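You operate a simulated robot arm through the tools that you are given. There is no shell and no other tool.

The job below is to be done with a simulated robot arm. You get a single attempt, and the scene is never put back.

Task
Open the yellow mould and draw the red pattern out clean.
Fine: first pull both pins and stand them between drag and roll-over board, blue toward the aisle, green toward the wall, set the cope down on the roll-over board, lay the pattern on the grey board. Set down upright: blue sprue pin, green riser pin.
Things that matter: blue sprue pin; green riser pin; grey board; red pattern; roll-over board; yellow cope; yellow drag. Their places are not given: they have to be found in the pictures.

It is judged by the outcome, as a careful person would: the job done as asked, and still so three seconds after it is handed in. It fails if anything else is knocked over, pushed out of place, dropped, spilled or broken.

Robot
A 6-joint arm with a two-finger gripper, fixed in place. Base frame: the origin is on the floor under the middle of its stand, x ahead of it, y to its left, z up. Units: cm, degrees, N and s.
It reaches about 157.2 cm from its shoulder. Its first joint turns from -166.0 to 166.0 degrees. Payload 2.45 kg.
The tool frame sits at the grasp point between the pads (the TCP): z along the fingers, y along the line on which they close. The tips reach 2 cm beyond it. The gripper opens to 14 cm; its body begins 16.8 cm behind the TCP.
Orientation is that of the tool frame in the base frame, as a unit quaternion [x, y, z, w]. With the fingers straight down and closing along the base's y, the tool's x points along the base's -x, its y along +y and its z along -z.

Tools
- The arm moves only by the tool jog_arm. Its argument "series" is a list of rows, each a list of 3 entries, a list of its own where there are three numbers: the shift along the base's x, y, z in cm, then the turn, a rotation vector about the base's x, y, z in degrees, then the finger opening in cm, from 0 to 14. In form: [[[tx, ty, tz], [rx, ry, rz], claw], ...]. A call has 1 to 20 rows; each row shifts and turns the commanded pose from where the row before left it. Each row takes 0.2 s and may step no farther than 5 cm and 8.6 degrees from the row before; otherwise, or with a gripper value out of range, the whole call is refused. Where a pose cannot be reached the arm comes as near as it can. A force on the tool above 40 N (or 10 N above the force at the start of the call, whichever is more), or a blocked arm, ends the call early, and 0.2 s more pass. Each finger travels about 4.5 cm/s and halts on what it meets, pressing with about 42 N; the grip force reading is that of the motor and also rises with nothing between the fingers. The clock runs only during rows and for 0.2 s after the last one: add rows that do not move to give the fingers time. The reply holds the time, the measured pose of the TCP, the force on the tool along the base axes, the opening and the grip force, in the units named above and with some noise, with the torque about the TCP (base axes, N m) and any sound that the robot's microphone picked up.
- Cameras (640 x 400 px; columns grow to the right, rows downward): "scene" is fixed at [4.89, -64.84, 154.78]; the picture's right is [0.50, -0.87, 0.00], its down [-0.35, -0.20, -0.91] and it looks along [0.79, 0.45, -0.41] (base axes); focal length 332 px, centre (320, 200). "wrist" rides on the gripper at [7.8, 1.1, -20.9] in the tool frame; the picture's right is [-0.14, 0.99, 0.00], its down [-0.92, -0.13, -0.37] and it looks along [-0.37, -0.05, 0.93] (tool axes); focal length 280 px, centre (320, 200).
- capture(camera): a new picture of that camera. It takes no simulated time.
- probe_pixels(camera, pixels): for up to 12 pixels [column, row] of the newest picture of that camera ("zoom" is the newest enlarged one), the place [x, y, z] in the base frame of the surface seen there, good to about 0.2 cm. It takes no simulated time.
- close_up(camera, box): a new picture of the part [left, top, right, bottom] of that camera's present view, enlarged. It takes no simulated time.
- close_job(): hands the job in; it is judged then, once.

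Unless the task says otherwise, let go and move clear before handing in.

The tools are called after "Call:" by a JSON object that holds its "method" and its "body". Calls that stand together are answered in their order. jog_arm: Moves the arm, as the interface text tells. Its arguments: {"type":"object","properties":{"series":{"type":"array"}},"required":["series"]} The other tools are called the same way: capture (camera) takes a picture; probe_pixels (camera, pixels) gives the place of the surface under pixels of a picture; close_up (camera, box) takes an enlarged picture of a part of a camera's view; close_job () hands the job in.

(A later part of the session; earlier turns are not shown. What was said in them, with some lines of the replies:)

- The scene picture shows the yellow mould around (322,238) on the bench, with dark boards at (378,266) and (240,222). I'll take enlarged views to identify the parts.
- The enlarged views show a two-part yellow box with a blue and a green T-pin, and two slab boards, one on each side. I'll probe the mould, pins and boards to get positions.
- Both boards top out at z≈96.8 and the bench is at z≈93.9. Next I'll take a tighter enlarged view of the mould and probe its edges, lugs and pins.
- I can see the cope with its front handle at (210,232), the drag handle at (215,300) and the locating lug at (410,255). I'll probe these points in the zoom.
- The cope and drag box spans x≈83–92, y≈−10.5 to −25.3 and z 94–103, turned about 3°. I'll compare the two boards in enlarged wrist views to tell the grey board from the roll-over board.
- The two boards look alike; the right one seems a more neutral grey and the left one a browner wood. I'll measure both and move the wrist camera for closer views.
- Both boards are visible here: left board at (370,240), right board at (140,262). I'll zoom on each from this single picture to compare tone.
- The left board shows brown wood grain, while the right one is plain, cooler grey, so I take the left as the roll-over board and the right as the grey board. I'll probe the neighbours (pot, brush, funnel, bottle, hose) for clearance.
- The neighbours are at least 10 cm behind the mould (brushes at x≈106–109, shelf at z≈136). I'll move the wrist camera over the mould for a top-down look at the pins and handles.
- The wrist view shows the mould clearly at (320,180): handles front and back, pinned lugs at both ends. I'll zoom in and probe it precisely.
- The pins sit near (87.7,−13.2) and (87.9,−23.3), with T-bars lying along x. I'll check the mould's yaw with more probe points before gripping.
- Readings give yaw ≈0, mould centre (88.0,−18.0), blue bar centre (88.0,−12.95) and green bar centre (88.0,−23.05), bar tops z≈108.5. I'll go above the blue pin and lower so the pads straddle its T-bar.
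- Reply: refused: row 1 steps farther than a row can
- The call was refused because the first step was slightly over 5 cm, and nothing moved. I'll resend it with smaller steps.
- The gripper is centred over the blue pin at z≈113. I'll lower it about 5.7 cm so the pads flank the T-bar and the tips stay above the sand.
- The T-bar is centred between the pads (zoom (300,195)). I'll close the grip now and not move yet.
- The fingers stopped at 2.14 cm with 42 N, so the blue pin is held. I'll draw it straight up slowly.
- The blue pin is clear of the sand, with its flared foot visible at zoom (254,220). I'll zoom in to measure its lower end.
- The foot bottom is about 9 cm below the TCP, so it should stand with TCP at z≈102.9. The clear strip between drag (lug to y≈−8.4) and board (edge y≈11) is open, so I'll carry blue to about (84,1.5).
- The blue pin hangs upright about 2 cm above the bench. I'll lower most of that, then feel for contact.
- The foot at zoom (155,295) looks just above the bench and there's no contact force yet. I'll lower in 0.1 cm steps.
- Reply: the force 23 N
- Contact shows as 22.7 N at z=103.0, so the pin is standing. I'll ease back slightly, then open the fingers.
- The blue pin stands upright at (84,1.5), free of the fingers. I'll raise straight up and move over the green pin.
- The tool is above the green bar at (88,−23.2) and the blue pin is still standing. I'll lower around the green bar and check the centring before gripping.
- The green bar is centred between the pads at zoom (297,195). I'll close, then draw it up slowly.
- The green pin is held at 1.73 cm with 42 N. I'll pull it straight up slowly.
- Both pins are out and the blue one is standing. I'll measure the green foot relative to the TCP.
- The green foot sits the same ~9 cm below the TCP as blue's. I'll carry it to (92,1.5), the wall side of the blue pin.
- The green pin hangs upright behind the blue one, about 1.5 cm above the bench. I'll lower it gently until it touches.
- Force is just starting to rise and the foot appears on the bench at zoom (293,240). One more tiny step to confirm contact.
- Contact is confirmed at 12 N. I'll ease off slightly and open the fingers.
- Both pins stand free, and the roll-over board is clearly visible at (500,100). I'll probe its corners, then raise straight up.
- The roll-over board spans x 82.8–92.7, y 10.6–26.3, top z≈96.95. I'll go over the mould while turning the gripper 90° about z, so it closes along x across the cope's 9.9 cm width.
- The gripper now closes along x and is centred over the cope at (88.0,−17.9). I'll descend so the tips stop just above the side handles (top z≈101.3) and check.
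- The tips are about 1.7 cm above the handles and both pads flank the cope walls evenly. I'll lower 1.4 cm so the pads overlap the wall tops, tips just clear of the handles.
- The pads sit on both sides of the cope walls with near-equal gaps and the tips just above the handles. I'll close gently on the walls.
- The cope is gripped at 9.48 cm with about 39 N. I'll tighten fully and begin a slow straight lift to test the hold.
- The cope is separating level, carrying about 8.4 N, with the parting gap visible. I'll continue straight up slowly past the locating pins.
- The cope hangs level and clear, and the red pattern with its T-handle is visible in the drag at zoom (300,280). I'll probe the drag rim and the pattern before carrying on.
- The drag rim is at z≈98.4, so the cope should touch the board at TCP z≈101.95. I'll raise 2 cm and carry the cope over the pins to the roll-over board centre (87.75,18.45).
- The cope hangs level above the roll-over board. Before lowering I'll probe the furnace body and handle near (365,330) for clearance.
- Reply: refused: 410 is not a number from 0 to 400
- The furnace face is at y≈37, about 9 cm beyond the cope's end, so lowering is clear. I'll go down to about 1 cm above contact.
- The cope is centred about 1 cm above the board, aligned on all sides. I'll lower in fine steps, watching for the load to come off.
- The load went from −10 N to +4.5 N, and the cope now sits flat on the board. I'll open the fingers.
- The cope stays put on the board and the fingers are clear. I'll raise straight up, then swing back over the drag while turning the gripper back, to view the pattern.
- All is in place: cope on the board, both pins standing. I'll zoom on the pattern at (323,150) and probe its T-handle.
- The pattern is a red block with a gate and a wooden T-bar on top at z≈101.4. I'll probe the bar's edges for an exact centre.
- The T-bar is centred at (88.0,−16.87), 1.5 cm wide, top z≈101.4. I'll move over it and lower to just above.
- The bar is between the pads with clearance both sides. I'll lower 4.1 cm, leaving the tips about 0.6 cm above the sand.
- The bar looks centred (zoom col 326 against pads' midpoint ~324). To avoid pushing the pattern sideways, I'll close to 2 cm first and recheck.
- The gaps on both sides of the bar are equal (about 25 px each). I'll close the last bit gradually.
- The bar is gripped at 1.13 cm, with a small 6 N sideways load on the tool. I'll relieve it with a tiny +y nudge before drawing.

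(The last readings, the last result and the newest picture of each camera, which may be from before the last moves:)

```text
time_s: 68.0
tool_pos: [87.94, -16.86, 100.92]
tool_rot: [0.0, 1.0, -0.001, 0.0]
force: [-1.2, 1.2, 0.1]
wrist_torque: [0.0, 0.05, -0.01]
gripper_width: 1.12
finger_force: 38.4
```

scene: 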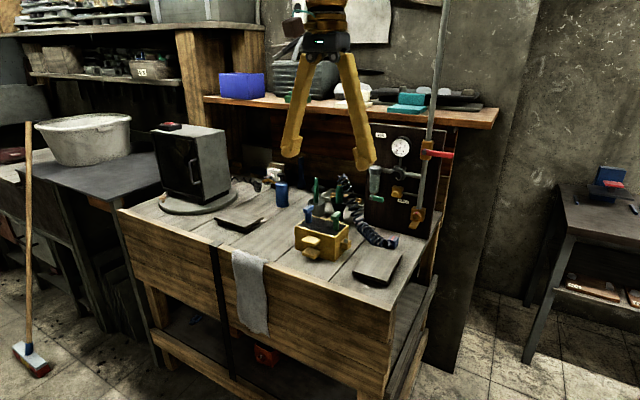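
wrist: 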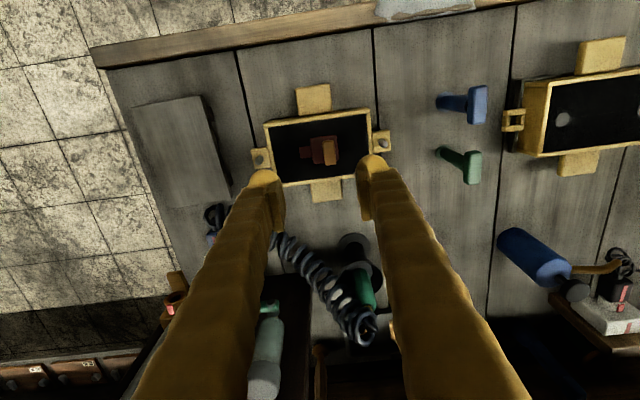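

The sideways load is gone (1.2 N). I'll draw the pattern straight up in very small steps.

Call:
{"method": "jog_arm", "body": {"series": [[[0, 0, 0.1], [0, 0, 0], 0.5], [[0, 0, 0.1], [0, 0, 0], 0.5], [[0, 0, 0.1], [0, 0, 0], 0.5], [[0, 0, 0.1], [0, 0, 0], 0.5], [[0, 0, 0], [0, 0, 0], 0.5]]}}

Call:
{"method": "close_up", "body": {"camera": "scene", "box": [310, 215, 350, 245]}}

```text
time_s: 69.2
tool_pos: [87.95, -16.82, 101.38]
tool_rot: [0.0, 1.0, 0.0, 0.001]
force: [-0.5, -0.4, -0.7]
wrist_torque: [0.03, 0.02, 0.0]
gripper_width: 1.1
finger_force: 38.2
```

```text
13.33 times, centred on (330, 230) of scene
```

zoom: 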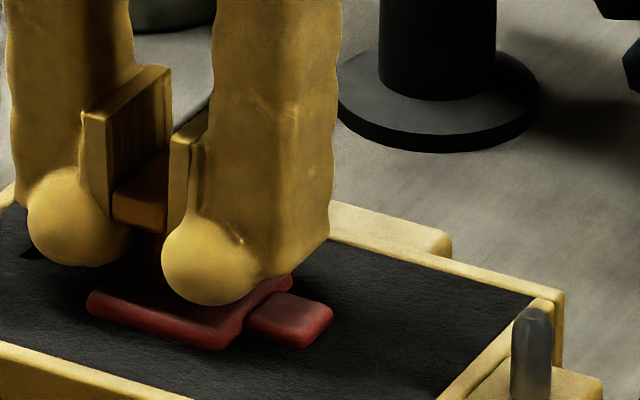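

The pattern is rising level with almost no drag. I'll continue straight up slowly.

Call:
{"method": "jog_arm", "body": {"series": [[[0, 0, 0.15], [0, 0, 0], 0.5], [[0, 0, 0.15], [0, 0, 0], 0.5], [[0, 0, 0.2], [0, 0, 0], 0.5], [[0, 0, 0.2], [0, 0, 0], 0.5], [[0, 0, 0.2], [0, 0, 0], 0.5], [[0, 0, 0.2], [0, 0, 0], 0.5], [[0, 0, 0.2], [0, 0, 0], 0.5], [[0, 0, 0.2], [0, 0, 0], 0.5], [[0, 0, 0.2], [0, 0, 0], 0.5], [[0, 0, 0.3], [0, 0, 0], 0.5], [[0, 0, 0.3], [0, 0, 0], 0.5], [[0, 0, 0.3], [0, 0, 0], 0.5], [[0, 0, 0.3], [0, 0, 0], 0.5], [[0, 0, 0], [0, 0, 0], 0.5]]}}

Call:
{"method": "close_up", "body": {"camera": "scene", "box": [300, 200, 360, 250]}}

```text
time_s: 72.2
tool_pos: [87.88, -16.88, 104.37]
tool_rot: [0.001, 1.0, 0.0, 0.0]
force: [-0.4, 0.1, -0.4]
wrist_torque: [-0.01, -0.01, 0.01]
gripper_width: 1.11
finger_force: 38.1
```

```text
8.00 times, centred on (330, 225) of scene
```

zoom: 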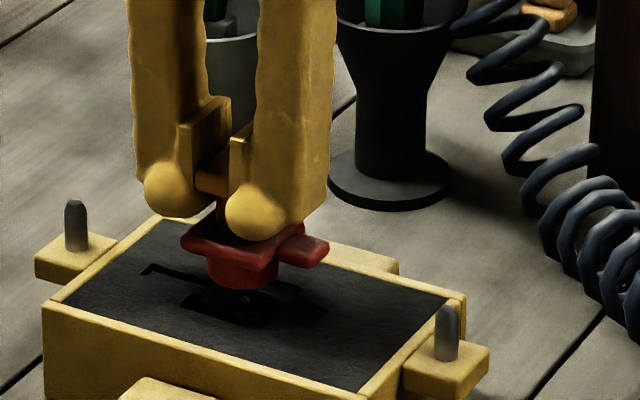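

The pattern's lower boss is just coming clear of the cavity, which looks clean. I'll keep going straight up until fully clear.

Call:
{"method": "jog_arm", "body": {"series": [[[0, 0, 0.3], [0, 0, 0], 0.5], [[0, 0, 0.4], [0, 0, 0], 0.5], [[0, 0, 0.5], [0, 0, 0], 0.5], [[0, 0, 0.6], [0, 0, 0], 0.5], [[0, 0, 0.8], [0, 0, 0], 0.5], [[0, 0, 1], [0, 0, 0], 0.5], [[0, 0, 1], [0, 0, 0], 0.5], [[0, 0, 1], [0, 0, 0], 0.5], [[0, 0, 1], [0, 0, 0], 0.5], [[0, 0, 1], [0, 0, 0], 0.5], [[0, 0, 0], [0, 0, 0], 0.5]]}}

Call:
{"method": "close_up", "body": {"camera": "scene", "box": [290, 170, 370, 260]}}

Call:
{"method": "close_up", "body": {"camera": "scene", "box": [310, 185, 350, 215]}}

```text
time_s: 74.6
tool_pos: [87.97, -16.8, 111.78]
tool_rot: [-0.001, 1.0, 0.0, 0.0]
force: [-0.6, 0.5, -0.7]
wrist_torque: [0.01, 0.04, -0.01]
gripper_width: 1.15
finger_force: 37.8
```

```text
4.44 times, centred on (330, 215) of scene
```

zoom: 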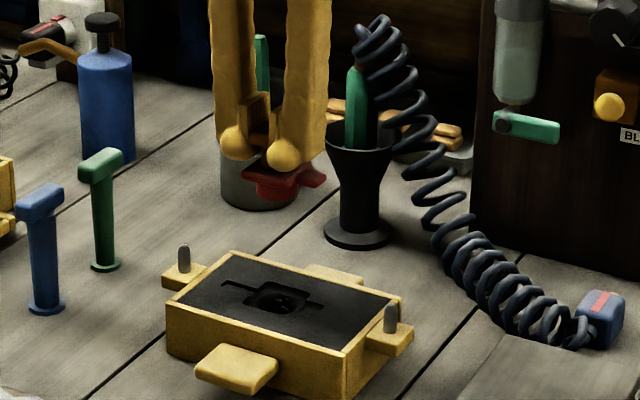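

```text
13.33 times, centred on (330, 200) of scene
```

zoom: 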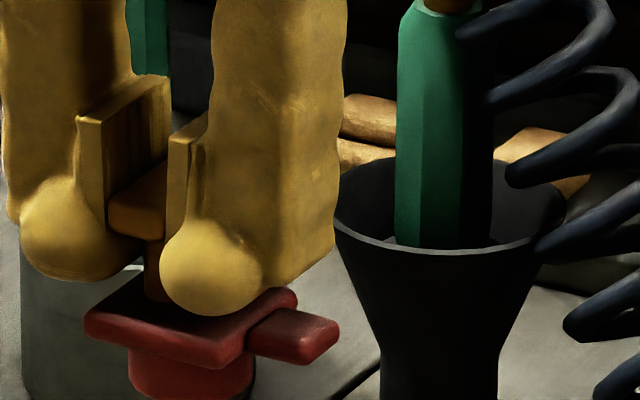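

The pattern is fully out and the cavity in the drag looks clean. I'll measure the boss bottom relative to the TCP, and recheck the grey board.

Call:
{"method": "close_up", "body": {"camera": "scene", "box": [310, 190, 350, 220]}}

Call:
{"method": "probe_pixels", "body": {"camera": "zoom", "pixels": [[190, 330], [190, 345], [190, 355], [140, 310], [170, 278], [240, 335], [310, 285], [310, 262], [100, 250], [210, 255], [150, 140]]}}

Call:
{"method": "close_up", "body": {"camera": "scene", "box": [340, 230, 420, 300]}}

Call:
{"method": "close_up", "body": {"camera": "scene", "box": [180, 160, 430, 300]}}

```text
13.33 times, centred on (330, 205) of scene
```

zoom: 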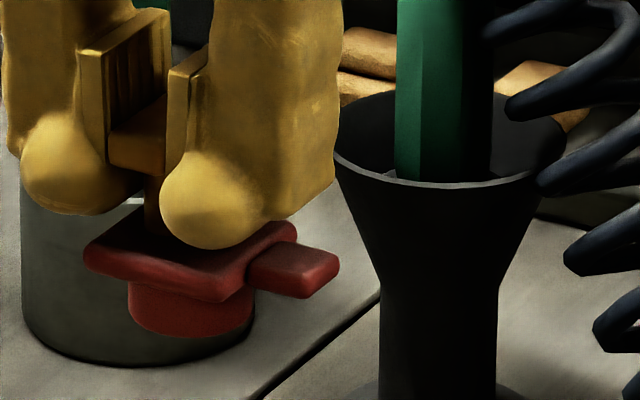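

```text
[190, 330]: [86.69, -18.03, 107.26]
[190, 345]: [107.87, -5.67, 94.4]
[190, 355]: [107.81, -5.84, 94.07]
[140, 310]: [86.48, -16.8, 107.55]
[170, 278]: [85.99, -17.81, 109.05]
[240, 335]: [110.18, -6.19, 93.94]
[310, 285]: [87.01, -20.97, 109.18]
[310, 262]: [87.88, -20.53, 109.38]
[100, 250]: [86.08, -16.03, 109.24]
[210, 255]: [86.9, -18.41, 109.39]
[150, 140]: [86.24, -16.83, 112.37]
```

```text
5.71 times, centred on (380, 265) of scene
```

zoom: 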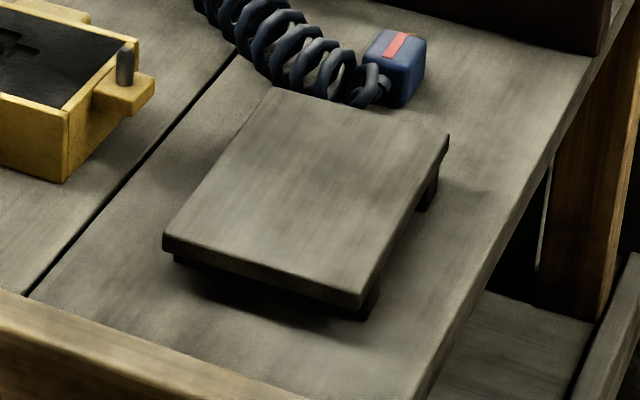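

```text
2.56 times, centred on (305, 230) of scene
```

zoom: 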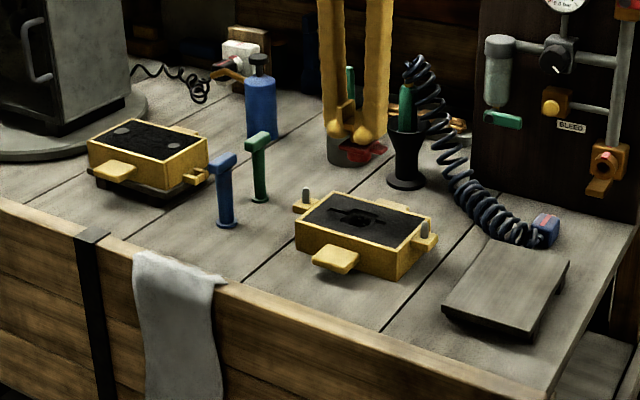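

The boss bottom is about 4.6 cm below the TCP, so laying it on the grey board (top z≈96.9) means TCP z≈101.5. I'll carry it to about (85.5,−37.6) over the board.

Call:
{"method": "jog_arm", "body": {"series": [[[0, 0, 1], [0, 0, 0], 0.5], [[-0.3, -2, 0], [0, 0, 0], 0.5], [[-0.35, -3, 0], [0, 0, 0], 0.5], [[-0.4, -3.2, 0], [0, 0, 0], 0.5], [[-0.4, -3.2, 0], [0, 0, 0], 0.5], [[-0.4, -3.2, 0], [0, 0, 0], 0.5], [[-0.35, -3.1, 0], [0, 0, 0], 0.5], [[-0.25, -2, 0], [0, 0, 0], 0.5], [[0, -1.05, 0], [0, 0, 0], 0.5], [[0, 0, -2], [0, 0, 0], 0.5], [[0, 0, -3], [0, 0, 0], 0.5], [[0, 0, -3], [0, 0, 0], 0.5], [[0, 0, -2], [0, 0, 0], 0.5], [[0, 0, 0], [0, 0, 0], 0.5]]}}

Call:
{"method": "close_up", "body": {"camera": "scene", "box": [340, 210, 420, 300]}}

Call:
{"method": "capture", "body": {"camera": "wrist"}}

```text
time_s: 77.6
tool_pos: [85.57, -37.63, 102.78]
tool_rot: [0.0, 1.0, 0.001, 0.0]
force: [0.2, 0.3, 0.2]
wrist_torque: [0.01, -0.02, 0.02]
gripper_width: 1.1
finger_force: 38.1
```

```text
4.44 times, centred on (380, 255) of scene
```

zoom: 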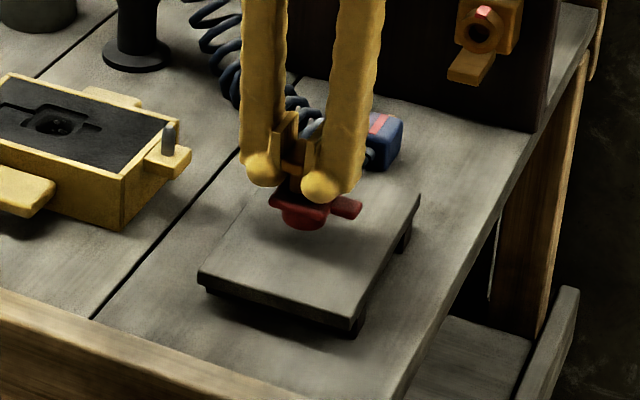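

```text
taken
```

wrist: 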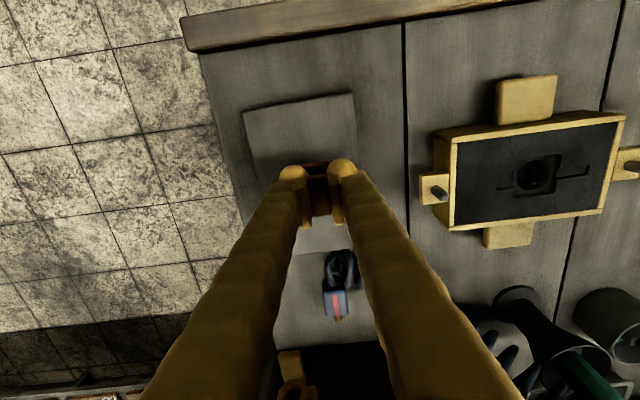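

The pattern hangs level over the grey board, about 1.2 cm above it. I'll lower in fine steps and feel for contact.

Call:
{"method": "jog_arm", "body": {"series": [[[0, 0, -0.4], [0, 0, 0], 0.5], [[0, 0, -0.3], [0, 0, 0], 0.5], [[0, 0, -0.2], [0, 0, 0], 0.5], [[0, 0, 0], [0, 0, 0], 0.5]]}}

Call:
{"method": "close_up", "body": {"camera": "scene", "box": [360, 235, 410, 280]}}

```text
time_s: 78.6
tool_pos: [85.51, -37.65, 101.89]
tool_rot: [0.0, 1.0, 0.0, 0.0]
force: [-0.1, 0.7, -1.2]
wrist_torque: [0.05, 0.01, 0.01]
gripper_width: 1.11
finger_force: 38.3
```

```text
8.89 times, centred on (385, 258) of scene
```

zoom: 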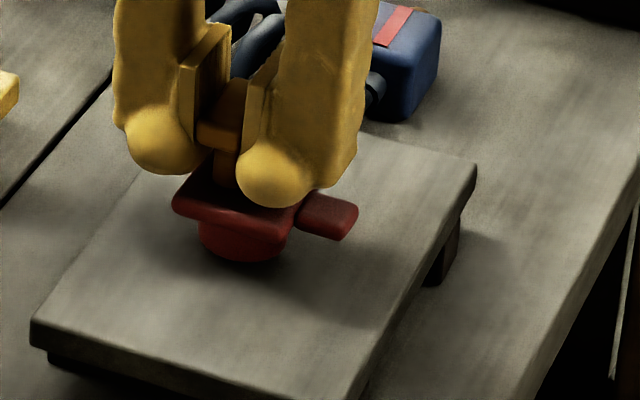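

Call:
{"method": "jog_arm", "body": {"series": [[[0, 0, -0.1], [0, 0, 0], 0.5], [[0, 0, -0.08], [0, 0, 0], 0.5], [[0, 0, 0], [0, 0, 0], 0.5]]}}

```text
time_s: 79.4
tool_pos: [85.52, -37.57, 101.7]
tool_rot: [0.0, 1.0, 0.0, 0.0]
force: [-0.7, -0.1, -0.7]
wrist_torque: [-0.01, -0.01, 0.02]
gripper_width: 1.13
finger_force: 38.0
```

Call:
{"method": "jog_arm", "body": {"series": [[[0, 0, -0.07], [0, 0, 0], 0.5], [[0, 0, 0], [0, 0, 0], 0.5]]}}

```text
time_s: 80.0
tool_pos: [85.56, -37.55, 101.7]
tool_rot: [0.0, 1.0, 0.0, 0.001]
force: [-0.4, -0.6, -1.0]
wrist_torque: [0.01, 0.0, -0.01]
gripper_width: 1.13
finger_force: 37.9
```

Call:
{"method": "jog_arm", "body": {"series": [[[0, 0, -0.07], [0, 0, 0], 0.5], [[0, 0, 0], [0, 0, 0], 0.5]]}}

Call:
{"method": "close_up", "body": {"camera": "scene", "box": [365, 245, 400, 275]}}

```text
time_s: 80.6
tool_pos: [85.49, -37.51, 101.48]
tool_rot: [0.001, 1.0, -0.001, -0.001]
force: [-0.7, -0.8, 3.7]
wrist_torque: [-0.05, -0.03, 0.01]
gripper_width: 1.13
finger_force: 37.7
```

```text
13.33 times, centred on (382, 260) of scene
```

zoom: 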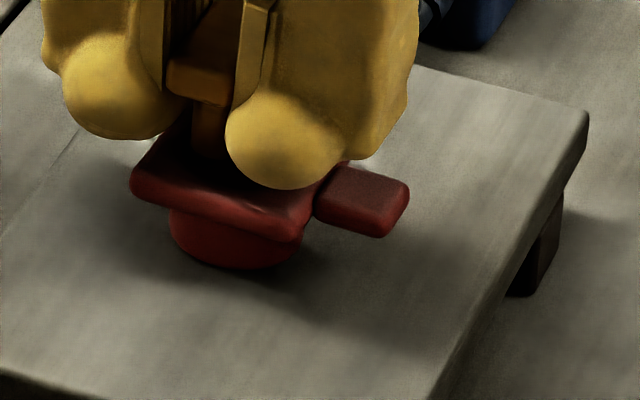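

Contact shows at 3.7 N with the boss flat on the board. I'll open the fingers gradually.

Call:
{"method": "jog_arm", "body": {"series": [[[0, 0, 0], [0, 0, 0], 1.1], [[0, 0, 0], [0, 0, 0], 1.4], [[0, 0, 0], [0, 0, 0], 1.8], [[0, 0, 0], [0, 0, 0], 2.5], [[0, 0, 0], [0, 0, 0], 3.5], [[0, 0, 0], [0, 0, 0], 4], [[0, 0, 0], [0, 0, 0], 4]]}}

Call:
{"method": "close_up", "body": {"camera": "scene", "box": [350, 225, 410, 285]}}

Call:
{"method": "close_up", "body": {"camera": "wrist", "box": [220, 110, 420, 260]}}

```text
time_s: 82.2
tool_pos: [85.48, -37.57, 101.57]
tool_rot: [0.0, 1.0, 0.001, 0.0]
force: [-0.3, -0.8, -0.4]
wrist_torque: [0.01, -0.01, 0.02]
gripper_width: 4.0
finger_force: 0.0
```

```text
6.67 times, centred on (380, 255) of scene
```

zoom: 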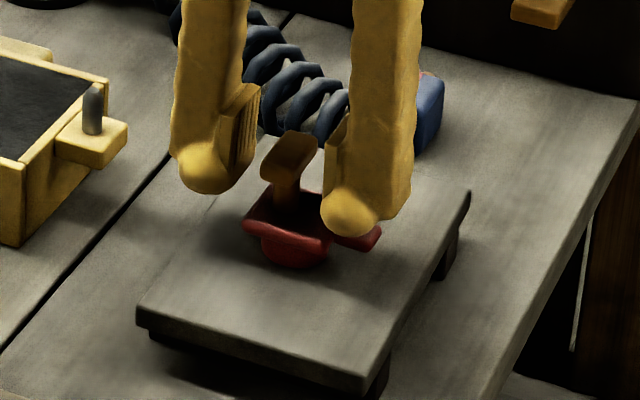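

```text
2.67 times, centred on (320, 185) of wrist
```

zoom: 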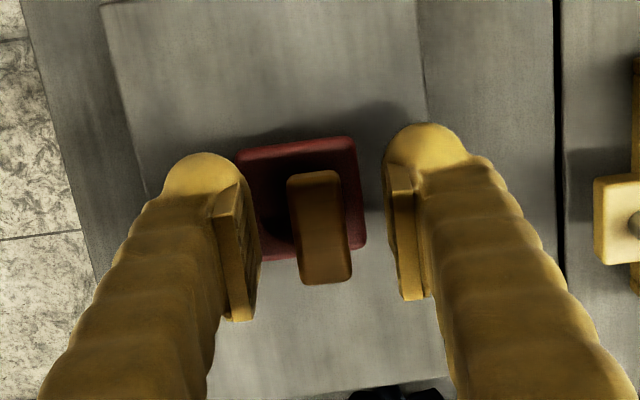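

The pattern stays on the board after release. I'll raise straight up clear of the handle and inspect.

Call:
{"method": "jog_arm", "body": {"series": [[[0, 0, 1], [0, 0, 0], 4], [[0, 0, 2], [0, 0, 0], 4], [[0, 0, 4], [0, 0, 0], 4], [[0, 0, 4.5], [0, 0, 0], 4], [[0, 0, 4.5], [0, 0, 0], 4], [[-4, 0, 2], [0, 0, 0], 4], [[-4.5, 0, 2], [0, 0, 0], 4], [[-4.5, 0, 2], [0, 0, 0], 4], [[0, 0, 0], [0, 0, 0], 4]]}}

Call:
{"method": "close_up", "body": {"camera": "scene", "box": [350, 225, 410, 285]}}

Call:
{"method": "capture", "body": {"camera": "wrist"}}

Call:
{"method": "close_up", "body": {"camera": "scene", "box": [180, 150, 430, 300]}}

```text
time_s: 84.2
tool_pos: [72.55, -37.47, 123.76]
tool_rot: [0.0, 1.0, 0.001, 0.0]
force: [0.4, -0.7, -1.0]
wrist_torque: [0.06, 0.04, 0.02]
gripper_width: 4.0
finger_force: 0.2
```

```text
6.67 times, centred on (380, 255) of scene
```

zoom: 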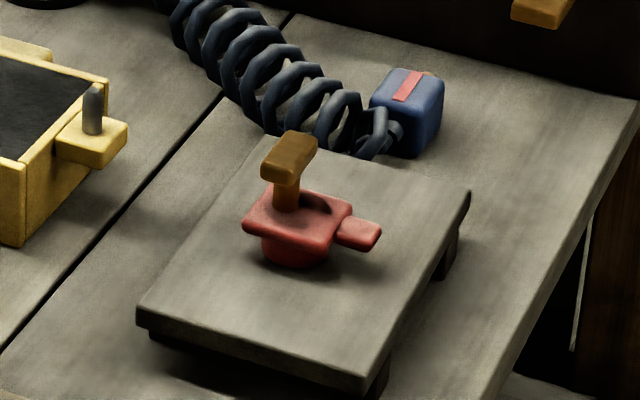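

```text
taken
```

wrist: 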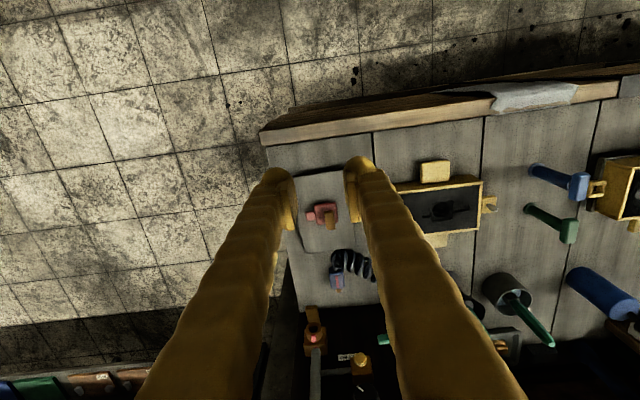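

```text
2.56 times, centred on (305, 225) of scene
```

zoom: 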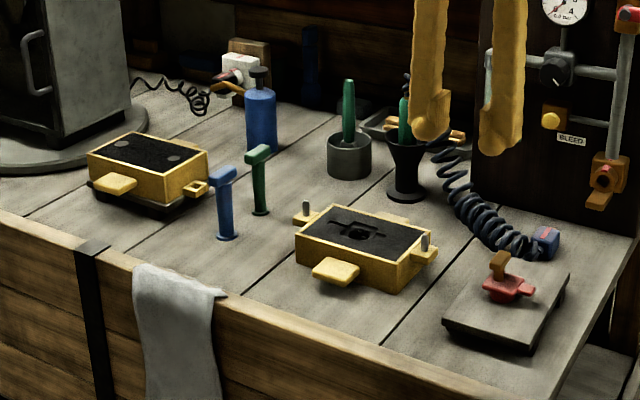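

Everything looks as asked: pattern upright on the right board, cope on the left board, both pins standing. I'll run a last set of close-ups on each item, including the board surfaces, before handing in.

Call:
{"method": "close_up", "body": {"camera": "scene", "box": [205, 195, 275, 245]}}

Call:
{"method": "close_up", "body": {"camera": "scene", "box": [345, 240, 415, 290]}}

Call:
{"method": "close_up", "body": {"camera": "scene", "box": [285, 215, 365, 270]}}

Call:
{"method": "close_up", "body": {"camera": "scene", "box": [250, 195, 300, 250]}}

```text
8.00 times, centred on (240, 220) of scene
```

zoom: 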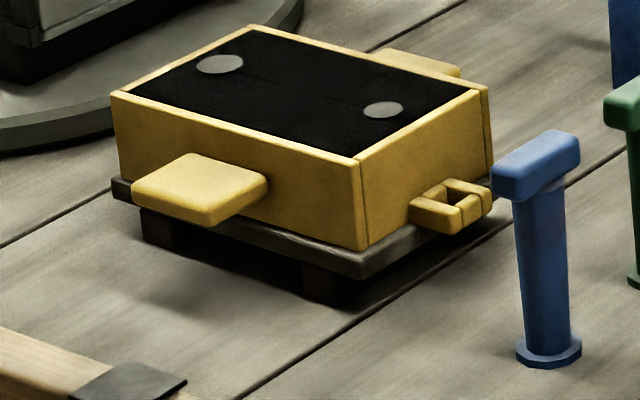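

```text
8.00 times, centred on (380, 265) of scene
```

zoom: 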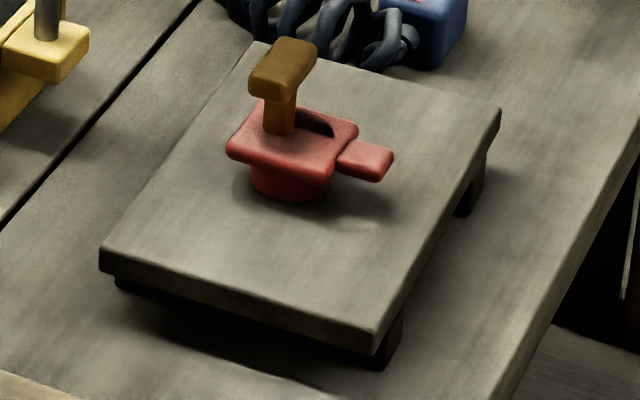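

```text
7.27 times, centred on (325, 242) of scene
```

zoom: 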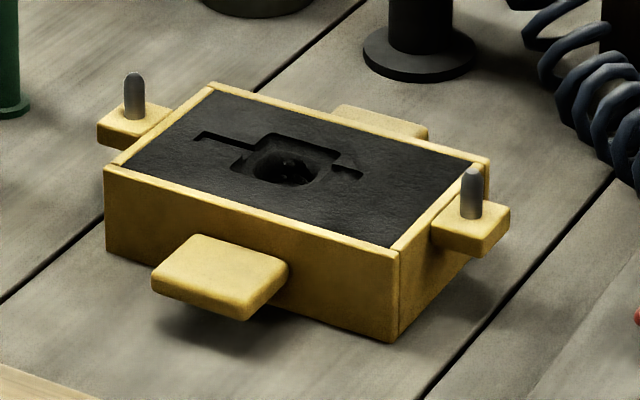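

```text
7.27 times, centred on (275, 222) of scene
```

zoom: 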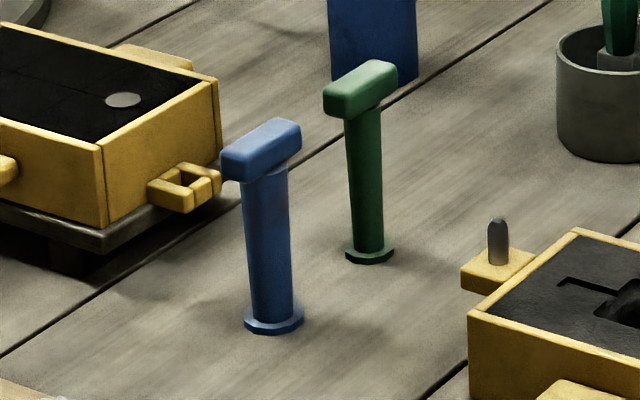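

The close-ups show the pins upright with blue on the aisle side and green on the wall side. The cope sits flat on the roll-over board, the drag cavity is intact, and the pattern stands on the grey board with the arm clear. I'm handing in.

Call:
{"method": "close_job", "body": {}}

```text
The job is handed in.
```

The mould is open and the red pattern is out. It came up straight and level with almost no drag, and the cavity in the drag looked intact afterwards.

- **Pins:** both were pulled before the cope was lifted. They stand upright between the drag and the roll-over board, blue on the aisle side and green on the wall side.
- **Cope:** it was lifted straight off the locating pins and sits flat on the roll-over board.
- **Pattern:** it rests on the grey board, on its round boss with the handle up.
- **Arm:** the gripper is open and well clear, and I saw nothing else moved or knocked over in the last pictures.

**Board choice:** nothing in the pictures labels the two boards, and they are the same size and look alike. I took the left one, which shows brown wood grain and lies the same way as the mould, as the roll-over board. I took the plainer, cooler-grey one on the right as the grey board. If that reading is wrong, the cope, the pattern and the pins' position are wrong too.
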